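You operate a simulated robot arm through the tools that you are given. There is no shell and no other tool. Be economical: measure what you need, move in short steps, check, and stop when the job is done.

The job below is to be done with a simulated robot arm. You get a single attempt, and the scene is never put back.

TASK
Balance the rotor, shut the lid and spin for 10 s.
Fine: move the white cap tube across from the orange cap tube, which stays; one start; wait till it stands.

Only the result counts: the job must be done as asked and must still hold three seconds after the hand-in. Knocking over, shifting, dropping, spilling or breaking anything else fails it. A push-on lid holds only when it is set on centred and level and pressed home; a screw cap is set on level and turned clockwise until tight.

THE ROBOT
A 7-joint arm with a two-finger parallel gripper on a trunk, on a base that drives. Base frame: it is fixed to the floor where the robot stands at the start and does not move with it; the origin is under the middle of the robot, x ahead of it, y to its left, z up. Lengths are in m, angles in rad, forces in N, time in s.
With the tool pointing down near the work surface it reaches from about 0.54 to 0.7 m from the robot's upright axis, wherever it stands. Its first joint turns from -2.897 to 2.897 rad. Places, roughly: air lever [0.7, 2.1, 1]; beaker [0.75, 1.25, 0.25]; bleed lever [0.7, 2.1, 1.1]; blue handle filter [1, 1.75, 1.25]; centrifuge lid [0.8, 0, 1.2]; centrifuge speed knob [0.5, 0.1, 1]; centrifuge time knob [0.5, 0, 1]; clamp lever [0.6, 1.8, 1]; clock zero button [0.6, 1.3, 1]; cloud read button [0.6, 0.4, 1]; cloud zero button [0.6, 0.5, 1]; cup stand lever [0.7, 1.1, 1.1]; green handle filter [1, 1.75, 1.25]; green ring cup [1, 1.25, 1.25]; grey cap bottle [1, 2, 1.25]; jug [0.75, 1, 0.25]. Payload 4.4 kg.
Tool frame: the origin (TCP) lies between the finger pads and is the grasp point; the fingertips stand 0.023 m ahead of it; z points along the fingers, y is the line along which they close. The gripper opens to 0.094 m. The fingers are 0.038 m wide and 0.01 m thick; the gripper's body (0.054 by 0.096 m) begins 0.039 m behind the TCP.
Orientation is that of the tool frame in the base frame, as a unit quaternion [w, x, y, z]. With the fingers straight down and closing along the base's y, the tool's x points along the base's -x, its y along +y and its z along -z.

THE INTERFACE
- The arm moves only by the tool move_arm. Its argument "deltas" is a list of rows, each a list of 3 entries, a list of its own where there are three numbers: the shift along the tool's x, y, z in units of 250 mm (1.0 is 250 mm), then the turn, a rotation vector about the tool's x, y, z in units of 120 degrees (1.0 is 120 degrees), then the finger opening in m, from 0 to 0.094. In form: [[[dx, dy, dz], [rx, ry, rz], hand], ...]. A call has 1 to 8 rows; each row is the pose to reach, as a shift and turn from the pose commanded when the call began, along the tool's axes at that moment. A call with a number of a shift or a turn outside -1 to 1 is refused whole. Each row takes 0.2 s and may step no farther than 0.05 m and 0.15 rad from the row before; otherwise, or with a gripper value out of range, the whole call is refused. A pose out of reach is approached as far as the arm can. The call stops where the force on the tool passes 90 N (or 10 N more than at its start, if that is more) or the arm is blocked; 0.2 s more then pass. The fingers move at their own pace (about 0.108 m/s each) and stop on an object; they squeeze with about 34 N. The grip force told is the motor's: it shows also when the fingers shut on nothing. Time passes only in rows, and 0.2 s behind the last, so rows that repeat a pose let the fingers close. The reply holds the time, the measured pose of the TCP, the force on the tool along the base axes, the opening and the grip force, in the units named above and with some noise, with the torque about the TCP (base axes, N m) and any sound that the robot's microphone picked up, and new pictures: "views" is both (left out), scene, wrist or none.
- Cameras (640 x 400 px; columns grow to the right, rows downward): "scene" is now at [0.1902, 0.254, 1.5024]; the picture's right is [0.18, -0.98, 0.00], its down [-0.33, -0.06, -0.94] and it looks along [0.93, 0.17, -0.33] (base axes); focal length 214 px, centre (320, 200). "wrist" rides on the gripper at [0.086, 0.016, -0.075] in the tool frame; the picture's right is [-0.18, 0.98, 0.00], its down [-0.58, -0.11, -0.81] and it looks along [-0.79, -0.15, 0.59] (tool axes); focal length 243 px, centre (320, 200). There is no depth. A picture from a camera that has moved, and an enlarged one, comes with that camera's place and axes in the base frame and with its lens. The place of the scene camera against the robot may be out by one fixed shift of up to 0.012 m in any direction.
- steer(legs): drives the robot by 1 to 6 legs, each [ahead, left, turn to the left] in m, m and rad, along the robot's own axes; the way and the turn of a leg run together, so that a leg with both is an arc; at most 1.5 m and 3.142 rad a leg. The arm and the cameras ride along, it lands a little off, and it stops where it bumps. It gives what a move gives, and a new picture of the scene camera.
- turn_head(pan, tilt): turns the head with the scene camera to pan (to the left, within 2.094 rad either way) and tilt (down, from -0.506 to 1.204), counted from straight ahead of the robot. It gives what a move gives, and a new picture of the scene camera.
- close_up(camera, box): a new picture of the part [left, top, right, bottom] of that camera's present view, enlarged. It takes no simulated time.
- hand_in(): hands the job in; it is judged then, once.

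Go step by step. Nothing tells you exact positions but the pictures and the camera data: compare them with the known pose of the tool, close in by small moves and look again before you grip or let go. The budget is 120 turns and 260 pictures, counting those below and the enlarged ones. Unless the task says otherwise, let go and move clear before handing in, and close with one line.

The tools are called as a command line: name --argument value ..., lists and objects as JSON in quotes. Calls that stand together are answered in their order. move_arm: Moves the arm, as the interface text tells. Its arguments: {"type":"object","properties":{"deltas":{"type":"array"},"views":{"type":"string","enum":["both","scene","wrist","none"]}},"required":["deltas"]} The other tools are called the same way: steer (legs) drives the base; turn_head (pan, tilt) turns the head that bears the scene camera; close_up (camera, box) takes an enlarged picture of a part of a camera's view; hand_in () hands the job in.

At the start:

```text
time_s: 0.0
tool_pos: [0.6158, 0.156, 1.5088]
ee_rot: [0.0, 0.0, 1.0, -0.001]
contact_force: [0.5, -0.3, -0.9]
torque: [-0.03, -0.03, 0.0]
grip_width: 0.0942
gripper_force: 0.1
robot x, y, heading: [0.002, -0.0026, -0.001]
head pan, tilt: [0.18, 0.339]
```

scene: 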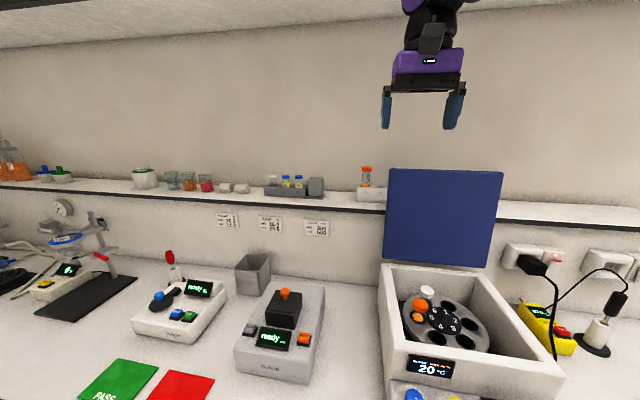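
wrist: 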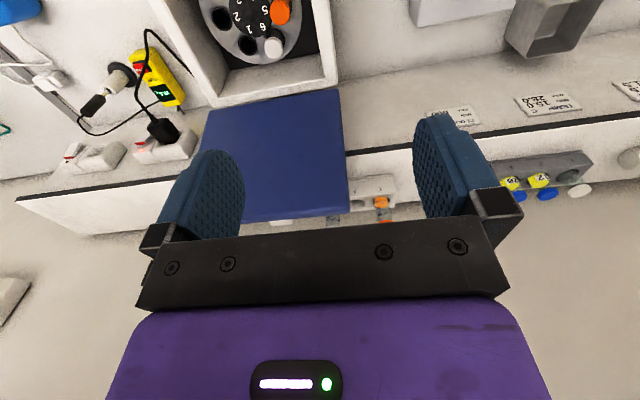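

I see the centrifuge ahead and to the right with its lid open, and a rotor holding a white-cap and an orange-cap tube. I'll look closer at the rotor and the panel.

close_up --camera "scene" --box '[380, 260, 560, 400]'

turn_head --pan -0.25 --tilt 0.75

```text
2.86 times, centred on (470, 330) of scene
camera zoom: at [0.1902, 0.254, 1.5024], right [0.18, -0.98, 0.0], down [-0.33, -0.06, -0.94], along [0.93, 0.17, -0.33], focal length 613 px, centre (-109, -171)
```

zoom: 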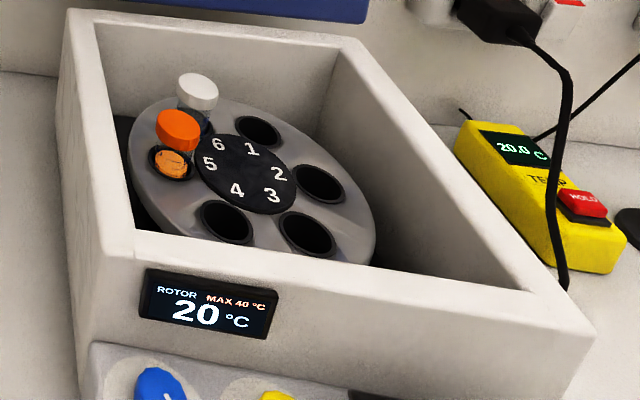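

```text
time_s: 0.9
tool_pos: [0.6148, 0.1564, 1.5075]
ee_rot: [0.0, -0.001, 1.0, 0.0]
contact_force: [0.4, -0.4, -0.2]
torque: [0.03, -0.03, 0.01]
grip_width: 0.094
gripper_force: 0.0
robot x, y, heading: [-0.0016, 0.0002, 0.005]
head pan, tilt: [-0.25, 0.75]
camera scene: at [0.1789, 0.217, 1.4656], right [-0.25, -0.97, 0.0], down [-0.66, 0.17, -0.73], along [0.71, -0.18, -0.68], focal length 214 px, centre (320, 200)
```

scene: 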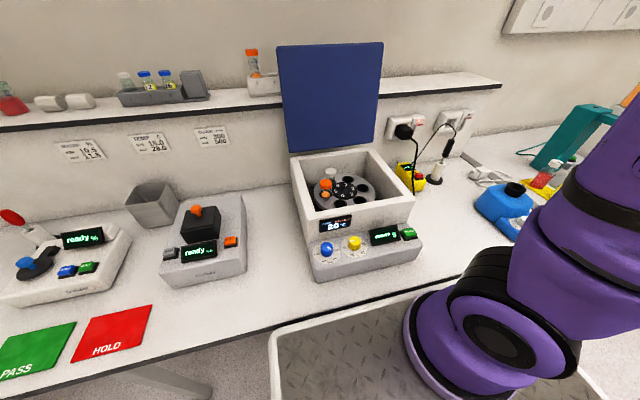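

The whole centrifuge is in view. I'll zoom in on the rotor and the panel.

close_up --camera "scene" --box '[285, 145, 435, 285]'

close_up --camera "scene" --box '[300, 220, 430, 280]'

close_up --camera "scene" --box '[300, 160, 390, 220]'

```text
2.86 times, centred on (360, 215) of scene
camera zoom: at [0.1789, 0.217, 1.4656], right [-0.25, -0.97, 0.0], down [-0.66, 0.17, -0.73], along [0.71, -0.18, -0.68], focal length 613 px, centre (206, 157)
```

zoom: 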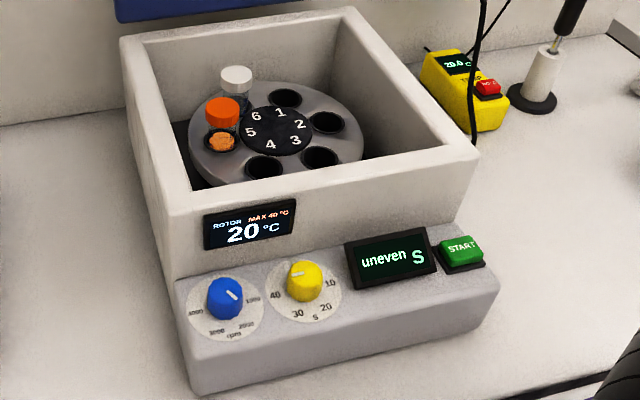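

```text
4.92 times, centred on (365, 250) of scene
camera zoom: at [0.1789, 0.217, 1.4656], right [-0.25, -0.97, 0.0], down [-0.66, 0.17, -0.73], along [0.71, -0.18, -0.68], focal length 1056 px, centre (98, -46)
```

zoom: 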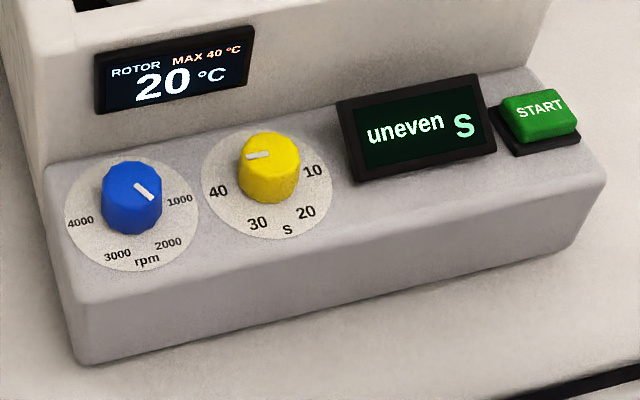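

```text
6.67 times, centred on (345, 190) of scene
camera zoom: at [0.1789, 0.217, 1.4656], right [-0.25, -0.97, 0.0], down [-0.66, 0.17, -0.73], along [0.71, -0.18, -0.68], focal length 1430 px, centre (153, 267)
```

zoom: 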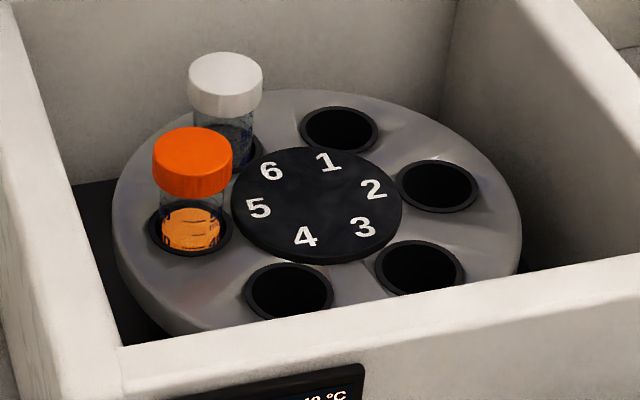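

White cap is at hole 6 and orange at hole 5, so the white tube must go to hole 2. I put the white cap at about (0.757, 0.03, 1.03), just beyond straight-down reach, so I'll drive ahead 0.12 m.

steer --legs '[[0.12, 0, 0]]'

close_up --camera "wrist" --box '[140, 0, 400, 160]'

```text
time_s: 1.8
tool_pos: [0.6369, 0.156, 1.5064]
ee_rot: [-0.002, 0.001, 1.0, -0.002]
contact_force: [-0.2, -0.2, -0.2]
torque: [-0.01, 0.02, 0.01]
grip_width: 0.0939
gripper_force: 0.1
robot x, y, heading: [0.0219, -0.002, 0.001]
head pan, tilt: [-0.25, 0.75]
stopped in leg 1: the robot was blocked; the commanded pose is now the measured one
camera scene: at [0.1995, 0.2169, 1.4655], right [-0.25, -0.97, 0.0], down [-0.66, 0.17, -0.73], along [0.71, -0.18, -0.68], focal length 214 px, centre (320, 200)
```

scene: 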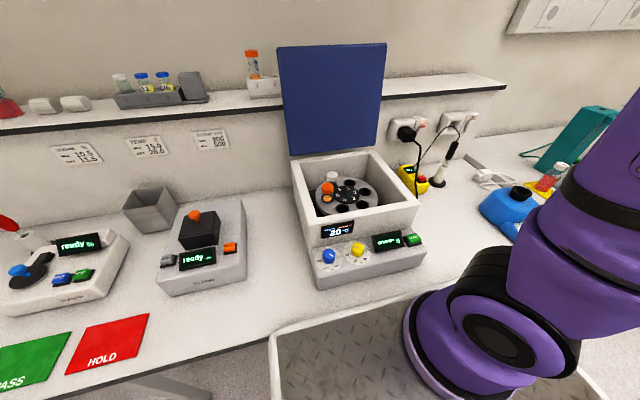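

```text
2.46 times, centred on (270, 80) of wrist
camera zoom: at [0.5511, 0.1731, 1.5791], right [0.19, 0.98, 0.0], down [0.58, -0.11, 0.8], along [0.79, -0.15, -0.59], focal length 597 px, centre (443, 495)
```

zoom: 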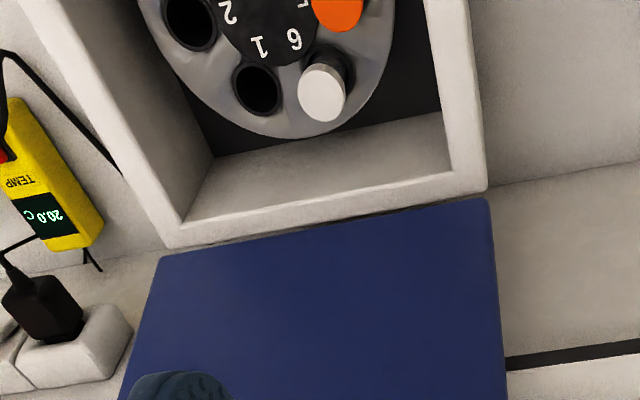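

The base is blocked by the bench after 2 cm, so this is as close as it gets. White is now about (0.723, 0.04), which is just reachable. I'll bring the tool lower over the near part of the rotor for a better look.

move_arm --deltas '[[[0.04, -0.12, 0.12], [0, 0, 0], 0.094], [[0.08, -0.24, 0.24], [0, 0, 0], 0.094], [[0.12, -0.36, 0.36], [0, 0, 0], 0.07], [[0.16, -0.48, 0.48], [0, 0, 0], 0.06], [[0.16, -0.48, 0.48], [0, 0, 0], 0.06]]' --views "both"

close_up --camera "wrist" --box '[180, 0, 460, 175]'

```text
time_s: 3.0
tool_pos: [0.5942, 0.0365, 1.3837]
ee_rot: [-0.002, 0.0, 1.0, -0.002]
contact_force: [0.5, 0.0, 0.1]
torque: [0.0, -0.01, -0.01]
grip_width: 0.06
gripper_force: 0.0
robot x, y, heading: [0.0197, 0.0015, 0.002]
head pan, tilt: [-0.25, 0.75]
camera scene: at [0.1995, 0.217, 1.4655], right [-0.25, -0.97, 0.0], down [-0.66, 0.17, -0.73], along [0.71, -0.18, -0.68], focal length 214 px, centre (320, 200)
camera wrist: at [0.5076, 0.0537, 1.4572], right [0.19, 0.98, 0.0], down [0.58, -0.11, 0.8], along [0.79, -0.15, -0.59], focal length 243 px, centre (320, 200)
```

scene: 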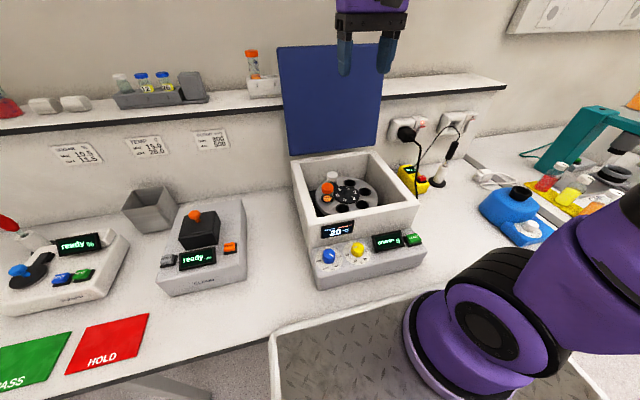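
wrist: 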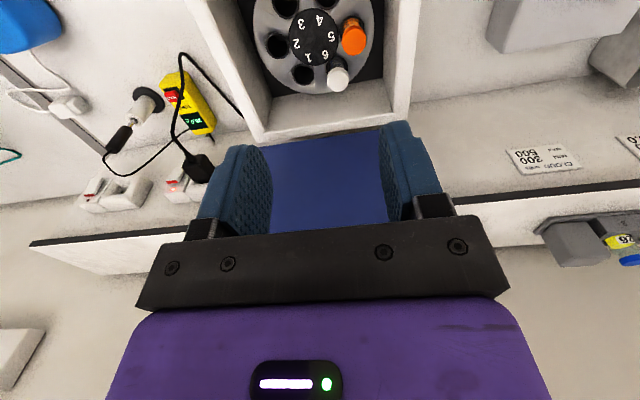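

```text
2.29 times, centred on (320, 88) of wrist
camera zoom: at [0.5076, 0.0537, 1.4572], right [0.19, 0.98, 0.0], down [0.58, -0.11, 0.8], along [0.79, -0.15, -0.59], focal length 555 px, centre (320, 457)
```

zoom: 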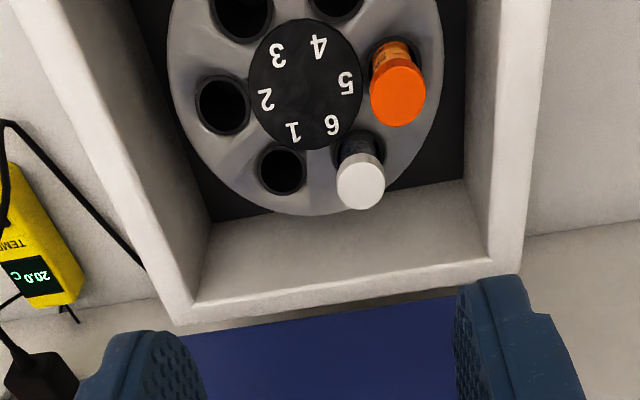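

Two wrist views triangulate well: rotor centre about (0.667, 0.012), white cap top (0.722, 0.044, 1.049), hole 2 (0.6685, -0.0516, 1.00) and box rim z about 1.07. Next I go above the white cap.

move_arm --deltas '[[[-0.08, 0.005, 0.16], [0, 0, 0], 0.058], [[-0.16, 0.01, 0.32], [0, 0, 0], 0.058], [[-0.24, 0.015, 0.48], [0, 0, 0], 0.058], [[-0.32, 0.02, 0.64], [0, 0, 0], 0.058], [[-0.42, 0.026, 0.78], [0, 0, 0], 0.058], [[-0.508, 0.03, 0.9], [0, 0, 0], 0.058], [[-0.508, 0.03, 0.98], [0, 0, 0], 0.058], [[-0.508, 0.03, 0.98], [0, 0, 0], 0.058]]' --views "both"

close_up --camera "wrist" --box '[160, 0, 480, 200]'

```text
time_s: 4.8
tool_pos: [0.7235, 0.0434, 1.1403]
ee_rot: [-0.001, 0.001, 1.0, -0.001]
contact_force: [-0.1, -0.6, 0.6]
torque: [0.01, 0.02, -0.01]
grip_width: 0.0579
gripper_force: 0.1
robot x, y, heading: [0.0212, 0.0, -0.003]
head pan, tilt: [-0.25, 0.75]
camera scene: at [0.1994, 0.2169, 1.4656], right [-0.25, -0.97, 0.0], down [-0.66, 0.17, -0.73], along [0.71, -0.18, -0.68], focal length 214 px, centre (320, 200)
camera wrist: at [0.6364, 0.0597, 1.2135], right [0.19, 0.98, 0.0], down [0.58, -0.11, 0.8], along [0.79, -0.15, -0.59], focal length 243 px, centre (320, 200)
```

scene: 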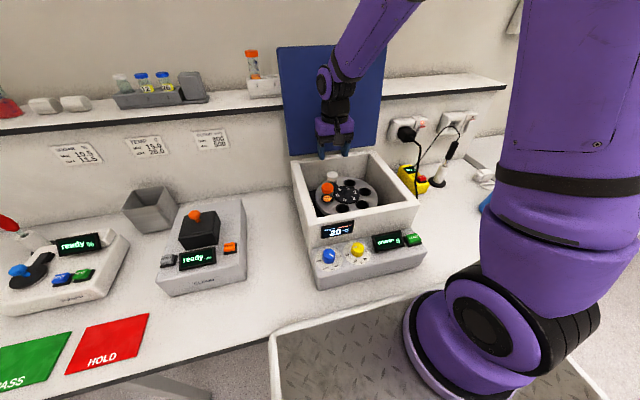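
wrist: 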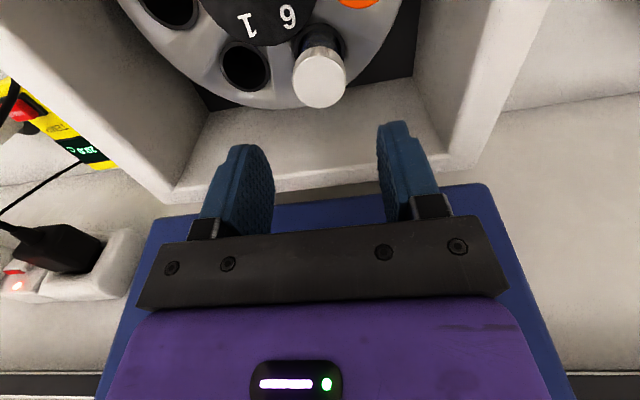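

```text
2.00 times, centred on (320, 100) of wrist
camera zoom: at [0.6364, 0.0597, 1.2135], right [0.19, 0.98, 0.0], down [0.58, -0.11, 0.8], along [0.79, -0.15, -0.59], focal length 485 px, centre (320, 400)
```

zoom: 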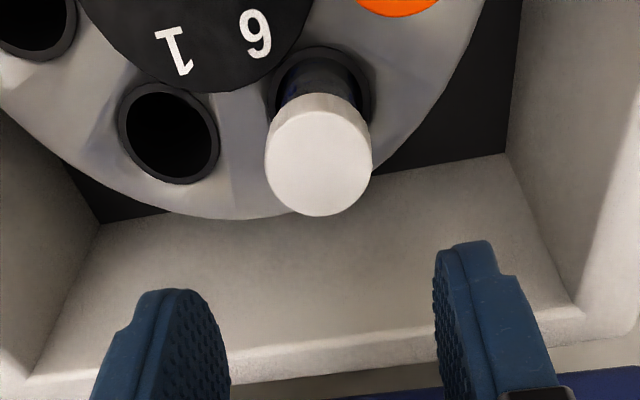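

The cap is seen right below the tool at (0.721, 0.043). I'll lower to the cap and close on it.

move_arm --deltas '[[[0.01, 0, 0.13], [0, 0, 0], 0.058], [[0.01, 0, 0.26], [0, 0, 0], 0.058], [[0.01, 0, 0.38], [0, 0, 0], 0.058], [[0.01, 0, 0.38], [0, 0, 0], 0.058]]' --views "both"

close_up --camera "wrist" --box '[160, 40, 480, 240]'

```text
time_s: 5.8
tool_pos: [0.7219, 0.0427, 1.0446]
ee_rot: [-0.001, 0.0, 1.0, -0.001]
contact_force: [-0.7, -0.1, -0.1]
torque: [0.0, -0.01, -0.03]
grip_width: 0.0582
gripper_force: 0.0
robot x, y, heading: [0.0203, 0.0005, 0.003]
head pan, tilt: [-0.25, 0.75]
camera scene: at [0.1993, 0.2169, 1.4656], right [-0.25, -0.97, 0.0], down [-0.66, 0.17, -0.73], along [0.71, -0.18, -0.68], focal length 214 px, centre (320, 200)
camera wrist: at [0.6347, 0.0607, 1.1175], right [0.19, 0.98, 0.0], down [0.58, -0.11, 0.8], along [0.79, -0.15, -0.59], focal length 243 px, centre (320, 200)
```

scene: 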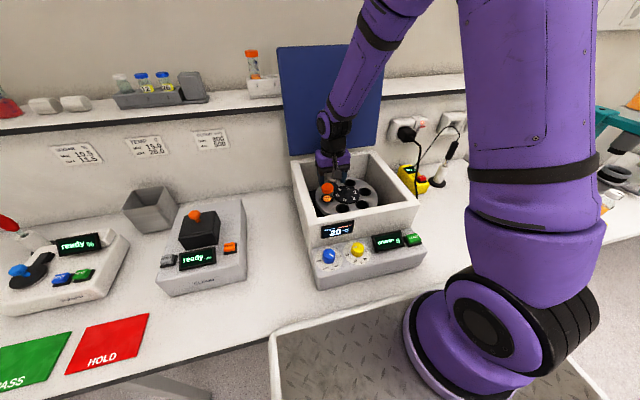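
wrist: 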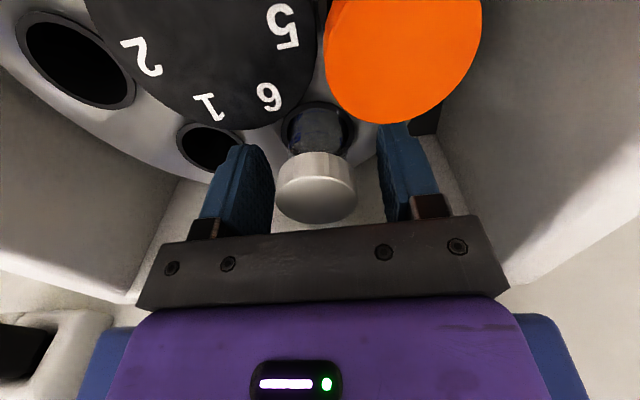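

```text
2.00 times, centred on (320, 140) of wrist
camera zoom: at [0.6347, 0.0607, 1.1175], right [0.19, 0.98, 0.0], down [0.58, -0.11, 0.8], along [0.79, -0.15, -0.59], focal length 485 px, centre (320, 320)
```

zoom: 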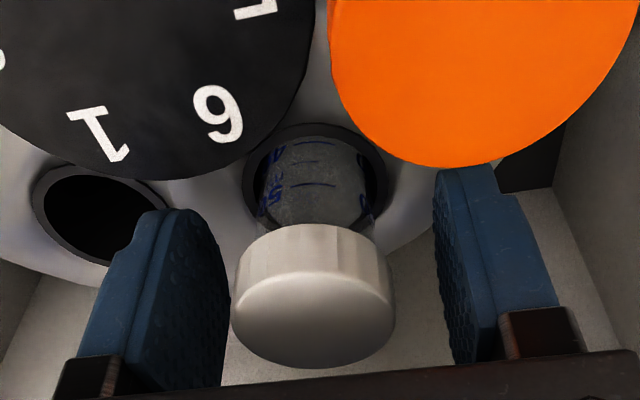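

The cap stands between the fingers, about 1 mm to the -y side. I'll centre and close.

move_arm --deltas '[[[0, -0.005, 0], [0, 0, 0], 0.045], [[0, -0.005, 0], [0, 0, 0], 0.03], [[0, -0.005, 0], [0, 0, 0], 0.02], [[0, -0.005, 0], [0, 0, 0], 0.02]]' --views "wrist"

```text
time_s: 6.8
tool_pos: [0.7213, 0.04, 1.0452]
ee_rot: [-0.002, 0.001, 1.0, -0.002]
contact_force: [-0.6, -1.3, 0.6]
torque: [-0.01, 0.02, -0.02]
grip_width: 0.0347
gripper_force: 34.2
robot x, y, heading: [0.0223, -0.0027, 0.002]
head pan, tilt: [-0.25, 0.75]
camera wrist: at [0.6341, 0.0587, 1.1187], right [0.19, 0.98, 0.0], down [0.58, -0.11, 0.8], along [0.79, -0.15, -0.59], focal length 243 px, centre (320, 200)
```

wrist: 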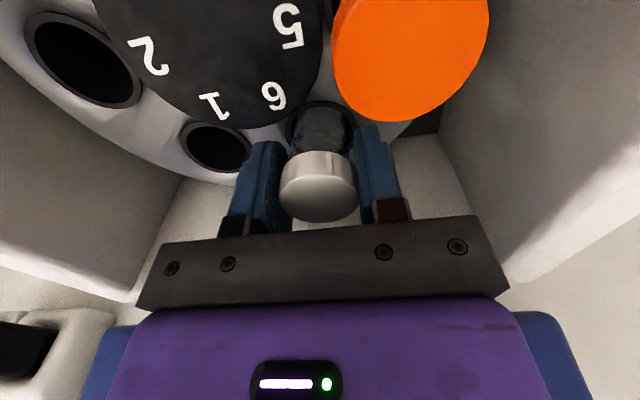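

The cap is gripped at 34.7 mm. I'll lift the tube straight up.

move_arm --deltas '[[[0, 0, -0.1], [0, 0, 0], 0.02], [[0, 0, -0.2], [0, 0, 0], 0.02], [[0, 0, -0.32], [0, 0, 0], 0.02], [[0, 0, -0.44], [0, 0, 0], 0.02], [[0, 0, -0.52], [0, 0, 0], 0.02], [[0, 0, -0.52], [0, 0, 0], 0.02]]' --views "both"

close_up --camera "wrist" --box '[160, 0, 480, 200]'

close_up --camera "scene" --box '[285, 120, 415, 220]'

```text
time_s: 8.2
tool_pos: [0.7209, 0.0435, 1.1731]
ee_rot: [-0.001, 0.001, 1.0, -0.001]
contact_force: [0.1, -0.4, -0.8]
torque: [0.0, 0.03, -0.02]
grip_width: 0.0346
gripper_force: 34.4
robot x, y, heading: [0.0215, 0.0007, -0.005]
head pan, tilt: [-0.25, 0.75]
camera scene: at [0.1996, 0.2169, 1.4655], right [-0.25, -0.97, 0.0], down [-0.66, 0.17, -0.73], along [0.71, -0.18, -0.68], focal length 214 px, centre (320, 200)
camera wrist: at [0.6339, 0.0606, 1.2469], right [0.19, 0.98, 0.0], down [0.58, -0.11, 0.8], along [0.79, -0.15, -0.59], focal length 243 px, centre (320, 200)
```

scene: 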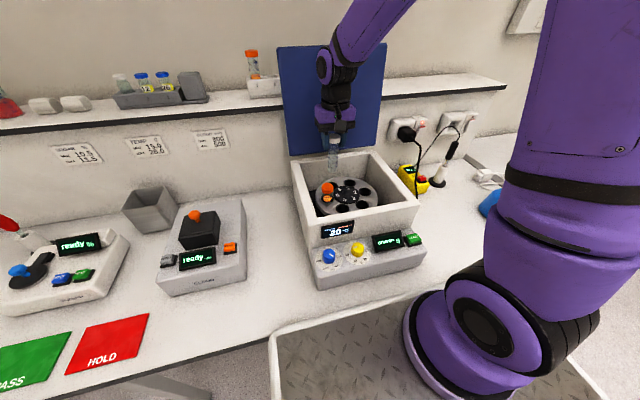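
wrist: 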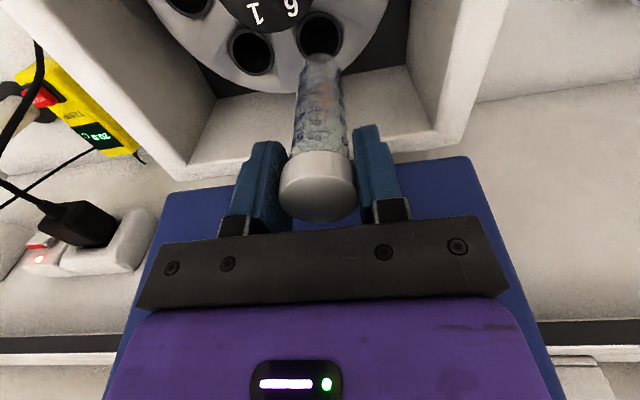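

```text
2.00 times, centred on (320, 100) of wrist
camera zoom: at [0.6339, 0.0606, 1.2469], right [0.19, 0.98, 0.0], down [0.58, -0.11, 0.8], along [0.79, -0.15, -0.59], focal length 485 px, centre (320, 400)
```

zoom: 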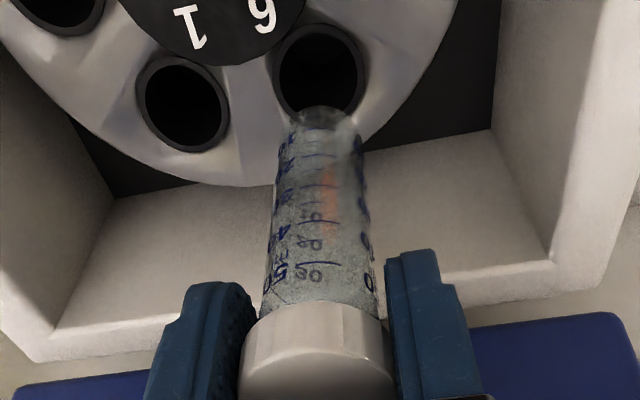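

```text
4.00 times, centred on (350, 170) of scene
camera zoom: at [0.1996, 0.2169, 1.4655], right [-0.25, -0.97, 0.0], down [-0.66, 0.17, -0.73], along [0.71, -0.18, -0.68], focal length 858 px, centre (200, 320)
```

zoom: 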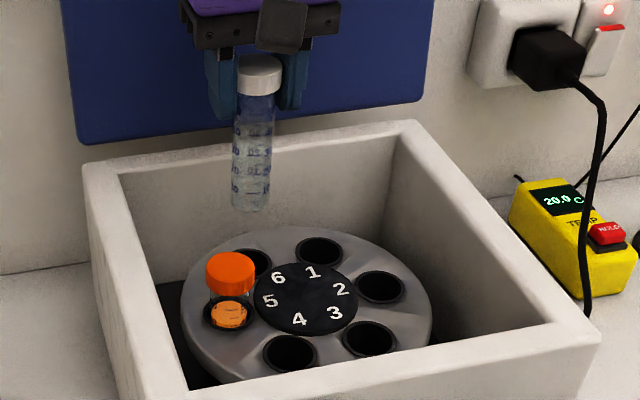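

The tube is clear of its hole and hangs upright. I'll carry it above hole 2, estimated at (0.668, -0.0515).

move_arm --deltas '[[[0, 0, -0.1], [0, 0, 0], 0.02], [[0.07, -0.12, -0.1], [0, 0, 0], 0.02], [[0.14, -0.25, -0.1], [0, 0, 0], 0.02], [[0.214, -0.374, -0.1], [0, 0, 0], 0.02], [[0.214, -0.374, -0.1], [0, 0, 0], 0.02]]' --views "both"

close_up --camera "wrist" --box '[160, 0, 480, 200]'

close_up --camera "scene" --box '[285, 120, 415, 220]'

```text
time_s: 9.4
tool_pos: [0.6676, -0.0513, 1.2002]
ee_rot: [-0.002, 0.001, 1.0, -0.002]
contact_force: [-0.1, -0.4, -0.7]
torque: [0.0, 0.01, 0.0]
grip_width: 0.0344
gripper_force: 34.4
robot x, y, heading: [0.0219, -0.0033, -0.0]
head pan, tilt: [-0.25, 0.75]
camera scene: at [0.1996, 0.217, 1.4655], right [-0.25, -0.97, 0.0], down [-0.66, 0.17, -0.73], along [0.71, -0.18, -0.68], focal length 214 px, centre (320, 200)
camera wrist: at [0.5807, -0.0327, 1.2737], right [0.19, 0.98, 0.0], down [0.58, -0.11, 0.8], along [0.79, -0.15, -0.59], focal length 243 px, centre (320, 200)
```

scene: 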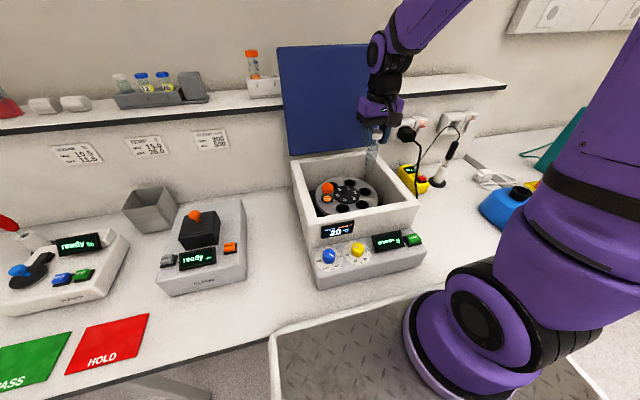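
wrist: 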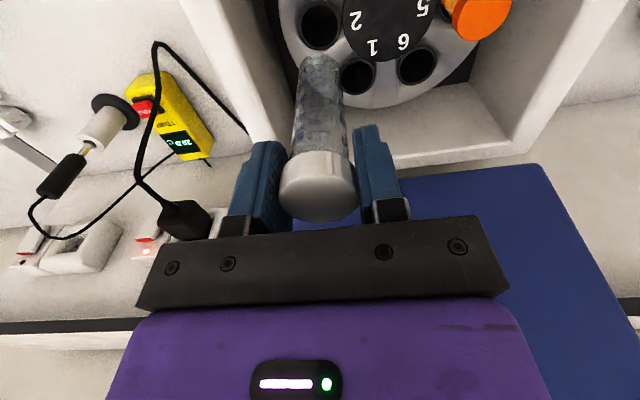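

```text
2.00 times, centred on (320, 100) of wrist
camera zoom: at [0.5807, -0.0327, 1.2737], right [0.19, 0.98, 0.0], down [0.58, -0.11, 0.8], along [0.79, -0.15, -0.59], focal length 485 px, centre (320, 400)
```

zoom: 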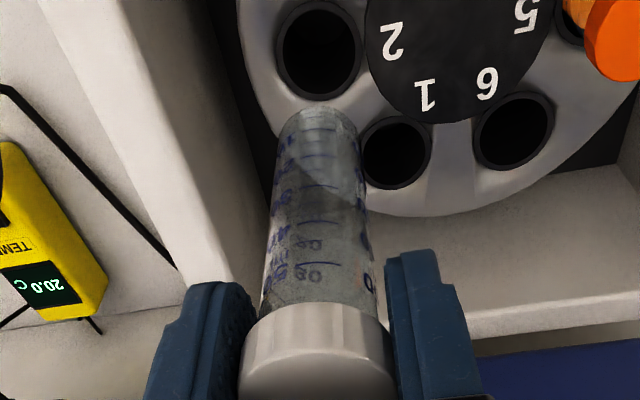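

```text
4.00 times, centred on (350, 170) of scene
camera zoom: at [0.1996, 0.217, 1.4655], right [-0.25, -0.97, 0.0], down [-0.66, 0.17, -0.73], along [0.71, -0.18, -0.68], focal length 858 px, centre (200, 320)
```

zoom: 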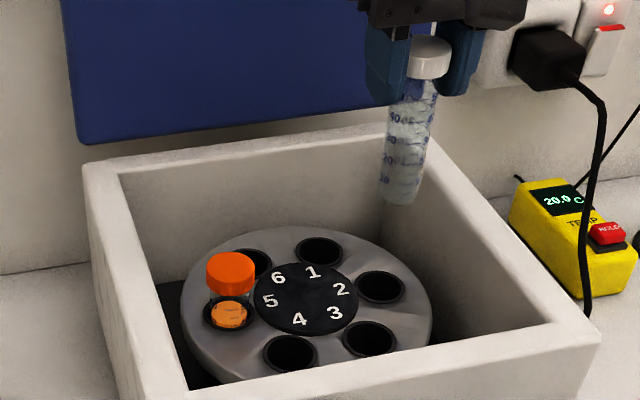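

Hole 2 lies right under the tube within a millimetre. I'll lower until the bottom is just above the hole and look again.

move_arm --deltas '[[[-0.002, 0, 0.08], [0, 0, 0], 0.02], [[-0.002, 0, 0.16], [0, 0, 0], 0.02], [[-0.002, 0, 0.22], [0, 0, 0], 0.02], [[-0.002, 0, 0.22], [0, 0, 0], 0.02]]' --views "none"

close_up --camera "wrist" --box '[200, 0, 440, 150]'

close_up --camera "scene" --box '[310, 130, 406, 210]'

```text
time_s: 10.4
tool_pos: [0.6685, -0.0502, 1.1456]
ee_rot: [-0.003, 0.001, 1.0, -0.002]
contact_force: [-0.3, -0.5, -0.6]
torque: [0.0, 0.0, -0.01]
grip_width: 0.0346
gripper_force: 33.1
robot x, y, heading: [0.0217, -0.001, -0.001]
head pan, tilt: [-0.25, 0.75]
```

```text
2.67 times, centred on (320, 75) of wrist
camera zoom: at [0.5808, -0.0322, 1.2193], right [0.19, 0.98, 0.0], down [0.58, -0.11, 0.8], along [0.79, -0.15, -0.59], focal length 647 px, centre (320, 533)
```

zoom: 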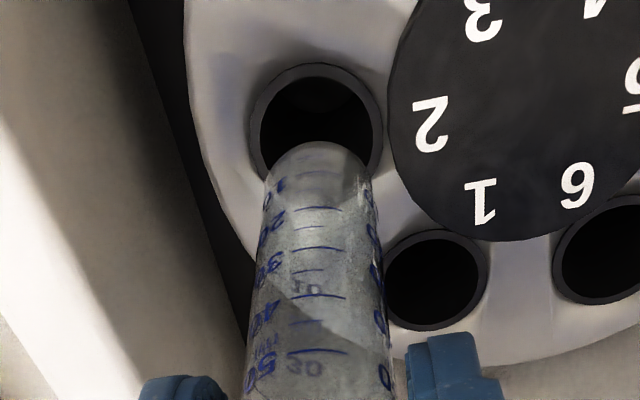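

```text
5.00 times, centred on (358, 170) of scene
camera zoom: at [0.1994, 0.2169, 1.4655], right [-0.25, -0.97, 0.0], down [-0.66, 0.17, -0.73], along [0.71, -0.18, -0.68], focal length 1072 px, centre (130, 350)
```

zoom: 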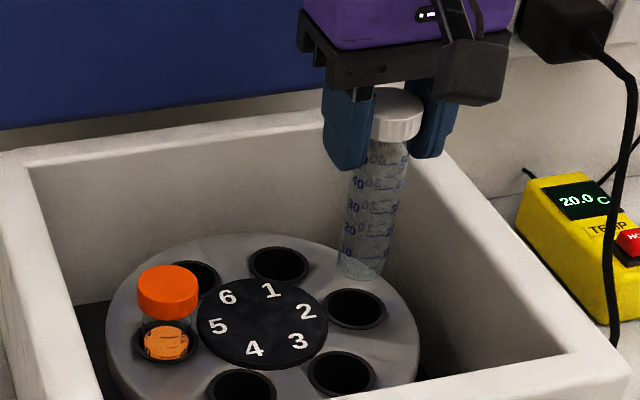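

Tube bottom and hole line up in both views. I'll lower a bit into the hole and check the force.

move_arm --deltas '[[[0, 0, 0.04], [0, 0, 0], 0.02], [[0, 0, 0.08], [0, 0, 0], 0.02], [[0, 0, 0.12], [0, 0, 0], 0.02], [[0, 0, 0.16], [0, 0, 0], 0.02]]' --views "none"

close_up --camera "wrist" --box '[200, 0, 440, 150]'

close_up --camera "scene" --box '[310, 130, 406, 210]'

```text
time_s: 11.4
tool_pos: [0.6676, -0.0524, 1.1057]
ee_rot: [-0.002, 0.001, 1.0, -0.002]
contact_force: [0.3, -0.4, -0.8]
torque: [-0.01, -0.04, -0.02]
grip_width: 0.0342
gripper_force: 34.3
robot x, y, heading: [0.0193, 0.0023, -0.002]
head pan, tilt: [-0.25, 0.75]
```

```text
2.67 times, centred on (320, 75) of wrist
camera zoom: at [0.5801, -0.0343, 1.1796], right [0.19, 0.98, 0.0], down [0.58, -0.11, 0.8], along [0.79, -0.15, -0.59], focal length 647 px, centre (320, 533)
```

zoom: 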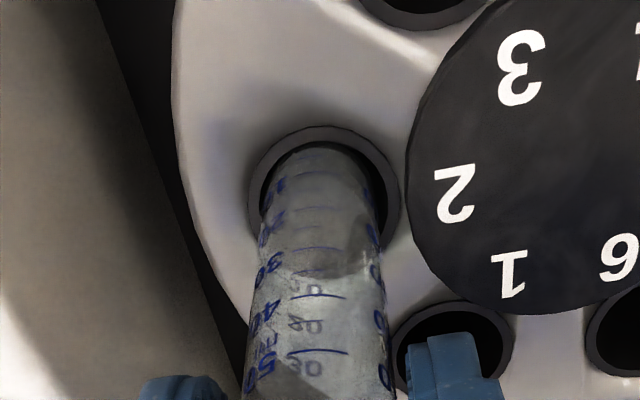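

```text
5.00 times, centred on (358, 170) of scene
camera zoom: at [0.1993, 0.2169, 1.4656], right [-0.25, -0.97, 0.0], down [-0.66, 0.17, -0.73], along [0.71, -0.18, -0.68], focal length 1072 px, centre (130, 350)
```

zoom: 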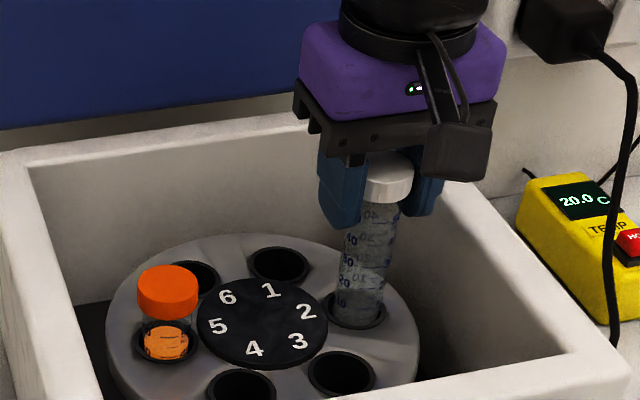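

The tube has entered the hole without contact force. I'll lower it the rest of the way, to the same height it was picked from.

move_arm --deltas '[[[0, 0.003, 0.05], [0, 0, 0], 0.02], [[0, 0.003, 0.1], [0, 0, 0], 0.02], [[0, 0.003, 0.15], [0, 0, 0], 0.02], [[0, 0.003, 0.2], [0, 0, 0], 0.02], [[0, 0.003, 0.23], [0, 0, 0], 0.02], [[0, 0.003, 0.237], [0, 0, 0], 0.02]]' --views "wrist"

close_up --camera "scene" --box '[310, 130, 406, 210]'

```text
time_s: 12.8
tool_pos: [0.6662, -0.0507, 1.0463]
ee_rot: [-0.002, 0.0, 1.0, -0.002]
contact_force: [0.5, 0.1, -0.1]
torque: [0.0, 0.02, 0.0]
grip_width: 0.0344
gripper_force: 33.8
robot x, y, heading: [0.0188, -0.0004, 0.002]
head pan, tilt: [-0.25, 0.75]
camera wrist: at [0.579, -0.0336, 1.1202], right [0.19, 0.98, 0.0], down [0.58, -0.11, 0.8], along [0.79, -0.15, -0.59], focal length 243 px, centre (320, 200)
```

wrist: 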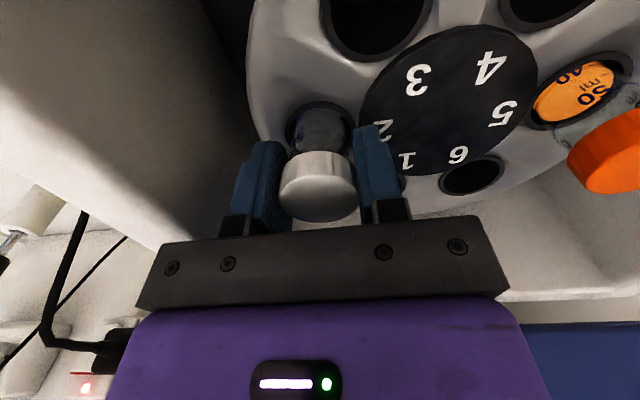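

```text
5.00 times, centred on (358, 170) of scene
camera zoom: at [0.1994, 0.2169, 1.4655], right [-0.25, -0.97, 0.0], down [-0.66, 0.17, -0.73], along [0.71, -0.18, -0.68], focal length 1072 px, centre (130, 350)
```

zoom: 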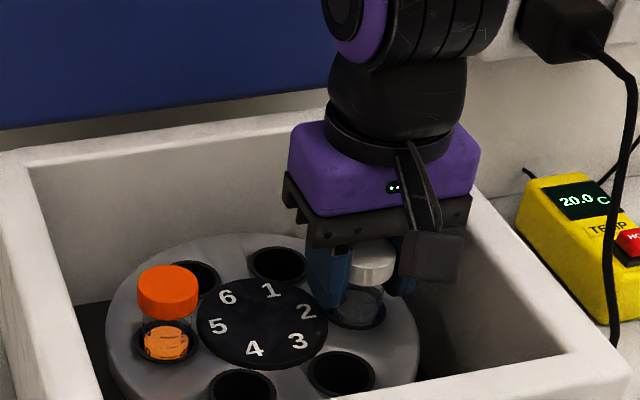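

The tube is at pick height. I'll ease 1 mm further to feel the seat, then open only slightly because of the wall, and rise.

move_arm --deltas '[[[0, 0, 0.004], [0, 0, 0], 0.02], [[0, 0, 0.006], [0, 0, 0], 0.038], [[0, 0, 0.006], [0, 0, 0], 0.05], [[0, 0, 0.006], [0, 0, 0], 0.05], [[0, 0, -0.1], [0, 0, 0], 0.05], [[0, 0, -0.22], [0, 0, 0], 0.05], [[0, 0, -0.4], [0, 0, 0], 0.05]]' --views "wrist"

close_up --camera "scene" --box '[300, 130, 420, 230]'

close_up --camera "scene" --box '[300, 220, 430, 280]'

```text
time_s: 14.4
tool_pos: [0.6698, -0.0515, 1.1464]
ee_rot: [-0.003, 0.001, 1.0, -0.002]
contact_force: [0.8, 1.0, -0.9]
torque: [-0.01, 0.04, 0.0]
grip_width: 0.0498
gripper_force: 0.1
robot x, y, heading: [0.0191, 0.0025, -0.001]
head pan, tilt: [-0.25, 0.75]
camera wrist: at [0.5829, -0.0336, 1.2203], right [0.19, 0.98, 0.0], down [0.59, -0.11, 0.8], along [0.79, -0.15, -0.6], focal length 243 px, centre (320, 200)
```

wrist: 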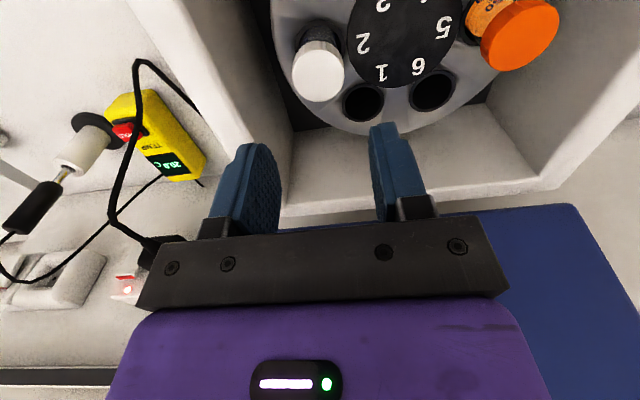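

```text
4.00 times, centred on (360, 180) of scene
camera zoom: at [0.2, 0.2169, 1.4655], right [-0.25, -0.97, 0.0], down [-0.66, 0.17, -0.73], along [0.71, -0.18, -0.68], focal length 858 px, centre (160, 280)
```

zoom: 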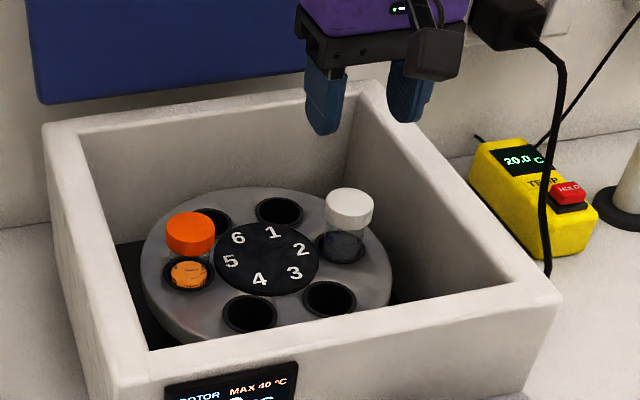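

```text
4.92 times, centred on (365, 250) of scene
camera zoom: at [0.2, 0.2169, 1.4655], right [-0.25, -0.97, 0.0], down [-0.66, 0.17, -0.73], along [0.71, -0.18, -0.68], focal length 1056 px, centre (98, -46)
```

zoom: 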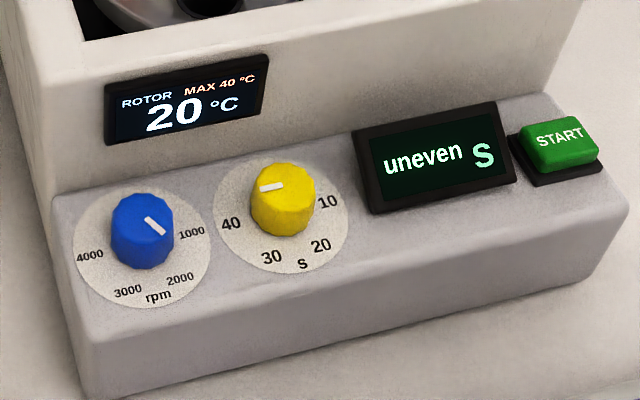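

The white tube now stands in hole 2, opposite orange. I'll rise, then recheck the display and the lid's geometry.

move_arm --deltas '[[[0.03, 0.05, -0.18], [0, 0, 0], 0.03], [[0.06, 0.1, -0.36], [0, 0, 0], 0.02], [[0.09, 0.15, -0.53], [0, 0, 0], 0.0], [[0.12, 0.2, -0.7], [0, 0, 0], 0.0], [[0.15, 0.24, -0.87], [0, 0, 0], 0.0], [[0.15, 0.24, -1.0], [0, 0, 0], 0.0], [[0.15, 0.24, -1.0], [0, 0, 0], 0.0]]' --views "both"

close_up --camera "scene" --box '[300, 220, 430, 280]'

turn_head --pan -0.25 --tilt 0.3

```text
time_s: 16.0
tool_pos: [0.6322, 0.0116, 1.3986]
ee_rot: [-0.002, 0.0, 1.0, -0.001]
contact_force: [-0.3, -0.1, -0.1]
torque: [0.01, 0.01, 0.02]
grip_width: 0.0
gripper_force: 33.8
robot x, y, heading: [0.0199, 0.0019, 0.004]
head pan, tilt: [-0.25, 0.75]
camera scene: at [0.1995, 0.2169, 1.4655], right [-0.25, -0.97, 0.0], down [-0.66, 0.17, -0.73], along [0.71, -0.18, -0.68], focal length 214 px, centre (320, 200)
camera wrist: at [0.5449, 0.0291, 1.4718], right [0.19, 0.98, 0.0], down [0.58, -0.11, 0.8], along [0.79, -0.15, -0.59], focal length 243 px, centre (320, 200)
```

scene: 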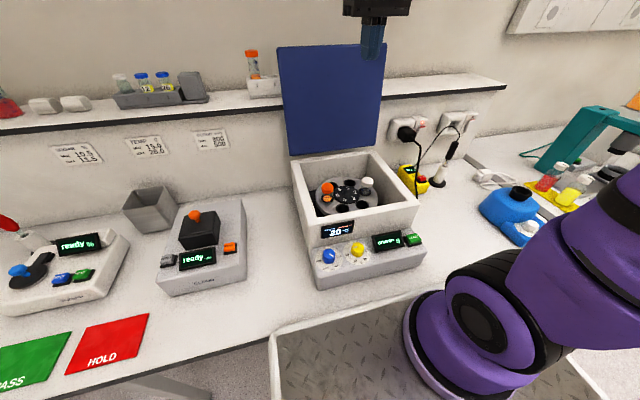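
wrist: 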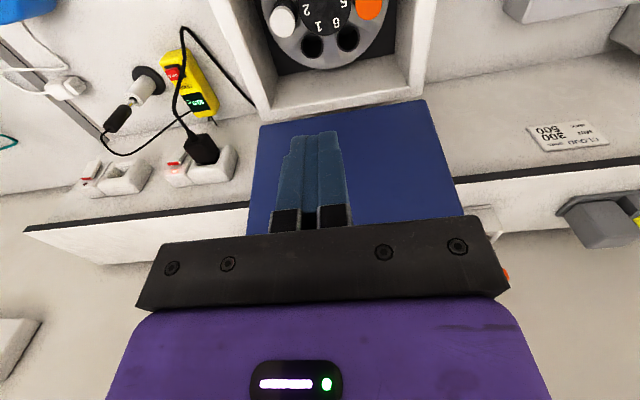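

```text
4.92 times, centred on (365, 250) of scene
camera zoom: at [0.1995, 0.2169, 1.4655], right [-0.25, -0.97, 0.0], down [-0.66, 0.17, -0.73], along [0.71, -0.18, -0.68], focal length 1056 px, centre (98, -46)
```

zoom: 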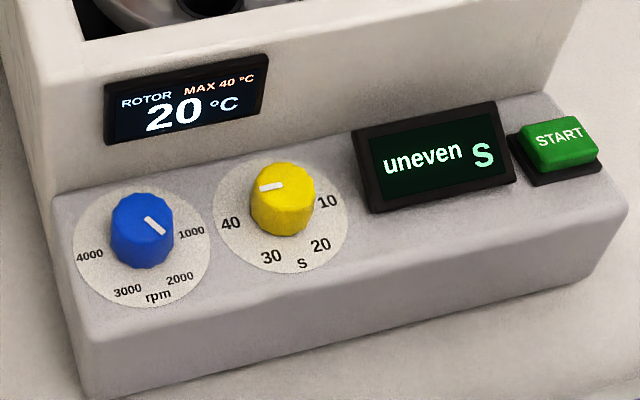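

```text
time_s: 16.9
tool_pos: [0.6336, 0.0114, 1.3984]
ee_rot: [-0.002, 0.001, 1.0, -0.002]
contact_force: [-0.6, -0.5, 0.1]
torque: [0.0, 0.04, -0.01]
grip_width: 0.0002
gripper_force: 33.7
robot x, y, heading: [0.021, -0.0018, -0.001]
head pan, tilt: [-0.25, 0.3]
camera scene: at [0.2096, 0.2143, 1.5058], right [-0.25, -0.97, 0.0], down [-0.29, 0.07, -0.95], along [0.93, -0.24, -0.3], focal length 214 px, centre (320, 200)
```

scene: 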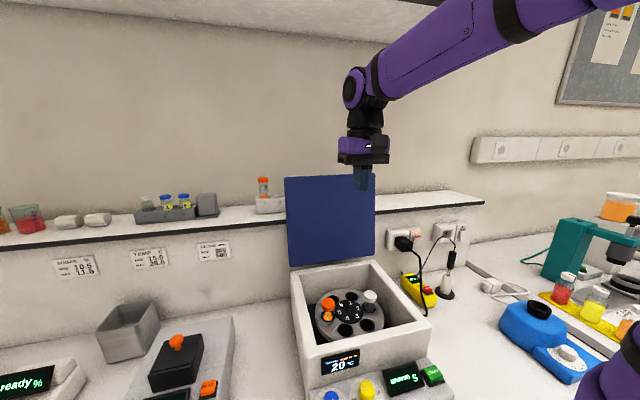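

The lid's top edge is at about x 0.836, z 1.38, spanning y from -0.13 to 0.16, and its hinge is near (0.815, 1.08). To guide the lid down gently, I'll straddle its top edge with the fingers closing fore and aft, so I'm turning the tool 90° about its axis.

move_arm --deltas '[[[0, 0, -0.06], [0, 0, 0.07], 0.02], [[0, 0, -0.12], [0, 0, 0.14], 0.04], [[0, 0, -0.18], [0, 0, 0.21], 0.06], [[0, 0, -0.24], [0, 0, 0.28], 0.08], [[0, 0, -0.3], [0, 0, 0.35], 0.094], [[0, 0, -0.36], [0, 0, 0.42], 0.094], [[0, 0, -0.36], [0, 0, 0.49], 0.094], [[0, 0, -0.36], [0, 0, 0.56], 0.094]]' --views "none"

move_arm --deltas '[[[0, 0, 0], [0, 0, 0.07], 0.094], [[0, 0, 0], [0, 0, 0.14], 0.094], [[0, 0, 0], [0, 0, 0.19], 0.094], [[0, 0, 0], [0, 0, 0.19], 0.094]]' --views "both"

```text
time_s: 18.7
tool_pos: [0.6322, 0.0099, 1.487]
ee_rot: [0.0, 0.555, 0.832, -0.003]
contact_force: [-0.3, -0.5, -0.7]
torque: [0.03, 0.02, -0.01]
grip_width: 0.0942
gripper_force: 0.1
robot x, y, heading: [0.0219, -0.0011, -0.004]
head pan, tilt: [-0.25, 0.3]
```

```text
time_s: 19.7
tool_pos: [0.6322, 0.0107, 1.4879]
ee_rot: [0.001, 0.708, 0.706, -0.002]
contact_force: [-0.2, -0.5, -0.4]
torque: [0.01, 0.01, -0.02]
grip_width: 0.0941
gripper_force: 0.1
robot x, y, heading: [0.0188, 0.0009, 0.0]
head pan, tilt: [-0.25, 0.3]
camera scene: at [0.2096, 0.2143, 1.5059], right [-0.25, -0.97, 0.0], down [-0.29, 0.07, -0.96], along [0.93, -0.24, -0.3], focal length 214 px, centre (320, 200)
camera wrist: at [0.6477, 0.0973, 1.5602], right [0.98, -0.19, 0.0], down [-0.11, -0.58, 0.81], along [-0.15, -0.79, -0.59], focal length 243 px, centre (320, 200)
```

scene: 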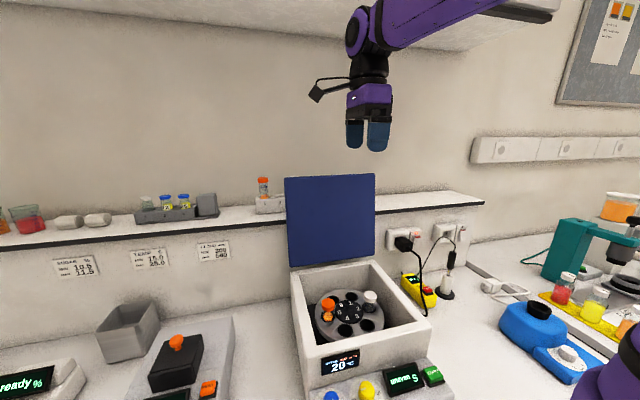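
wrist: 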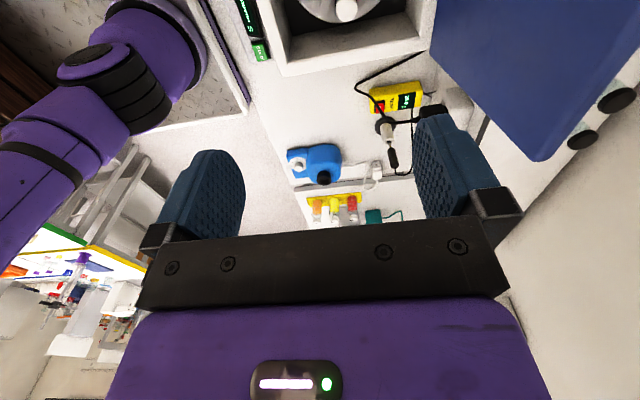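

The tool is turned and the lid's right top corner reads (0.847, -0.131, 1.369). Next I pitch the fingers 35° forward and bring them close above the lid edge, with an opening of 0.06.

move_arm --deltas '[[[0, 0.1, 0.02], [-0.06, 0, 0], 0.08], [[0, 0.2, 0.05], [-0.12, 0, 0], 0.07], [[0, 0.3, 0.08], [-0.18, 0, 0], 0.06], [[0, 0.4, 0.12], [-0.24, 0, 0], 0.06], [[0, 0.5, 0.16], [-0.29, 0, 0], 0.06], [[0, 0.56, 0.2], [-0.29, 0, 0], 0.06], [[0, 0.56, 0.2], [-0.29, 0, 0], 0.06]]' --views "both"

close_up --camera "scene" --box '[260, 100, 420, 200]'

```text
time_s: 21.3
tool_pos: [0.7721, 0.0105, 1.4372]
ee_rot: [0.212, 0.675, 0.675, 0.208]
contact_force: [0.2, 0.2, -0.5]
torque: [0.02, 0.01, 0.03]
grip_width: 0.0599
gripper_force: 0.1
robot x, y, heading: [0.0231, -0.0015, 0.002]
head pan, tilt: [-0.25, 0.3]
camera scene: at [0.2096, 0.2143, 1.5059], right [-0.25, -0.97, 0.0], down [-0.29, 0.07, -0.96], along [0.93, -0.24, -0.3], focal length 214 px, centre (320, 200)
camera wrist: at [0.7426, 0.0978, 1.506], right [0.81, -0.18, 0.56], down [-0.55, -0.58, 0.6], along [0.21, -0.79, -0.57], focal length 243 px, centre (320, 200)
```

scene: 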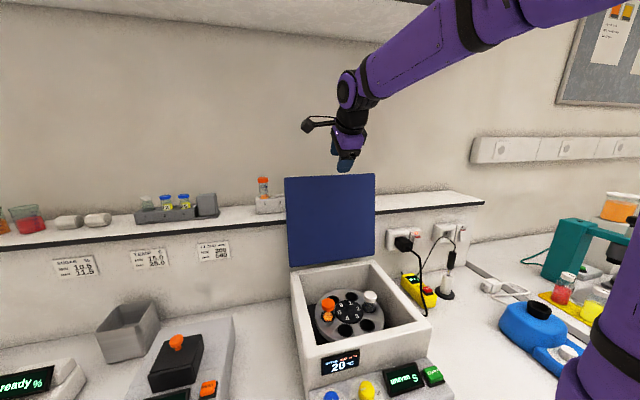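
wrist: 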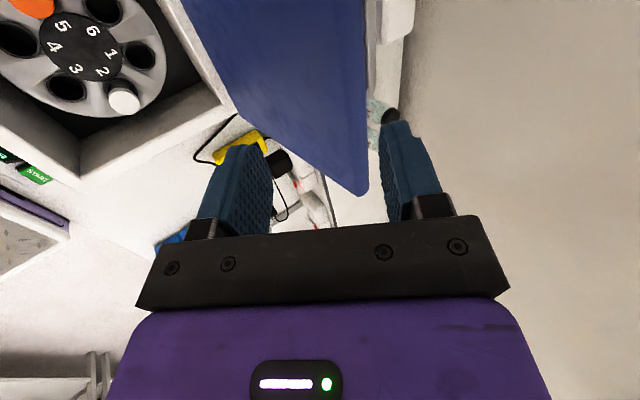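

```text
4.00 times, centred on (340, 150) of scene
camera zoom: at [0.2096, 0.2143, 1.5059], right [-0.25, -0.97, 0.0], down [-0.29, 0.07, -0.96], along [0.93, -0.24, -0.3], focal length 858 px, centre (240, 400)
```

zoom: 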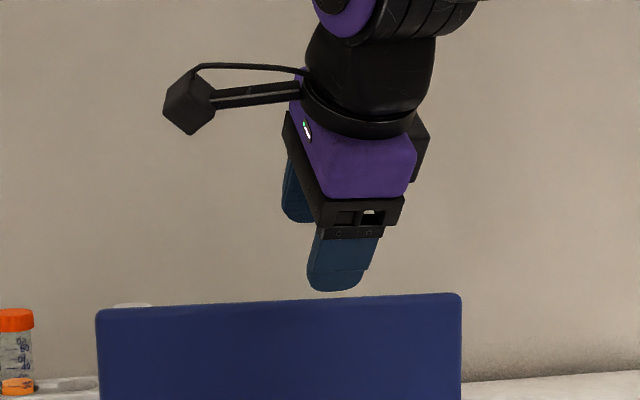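

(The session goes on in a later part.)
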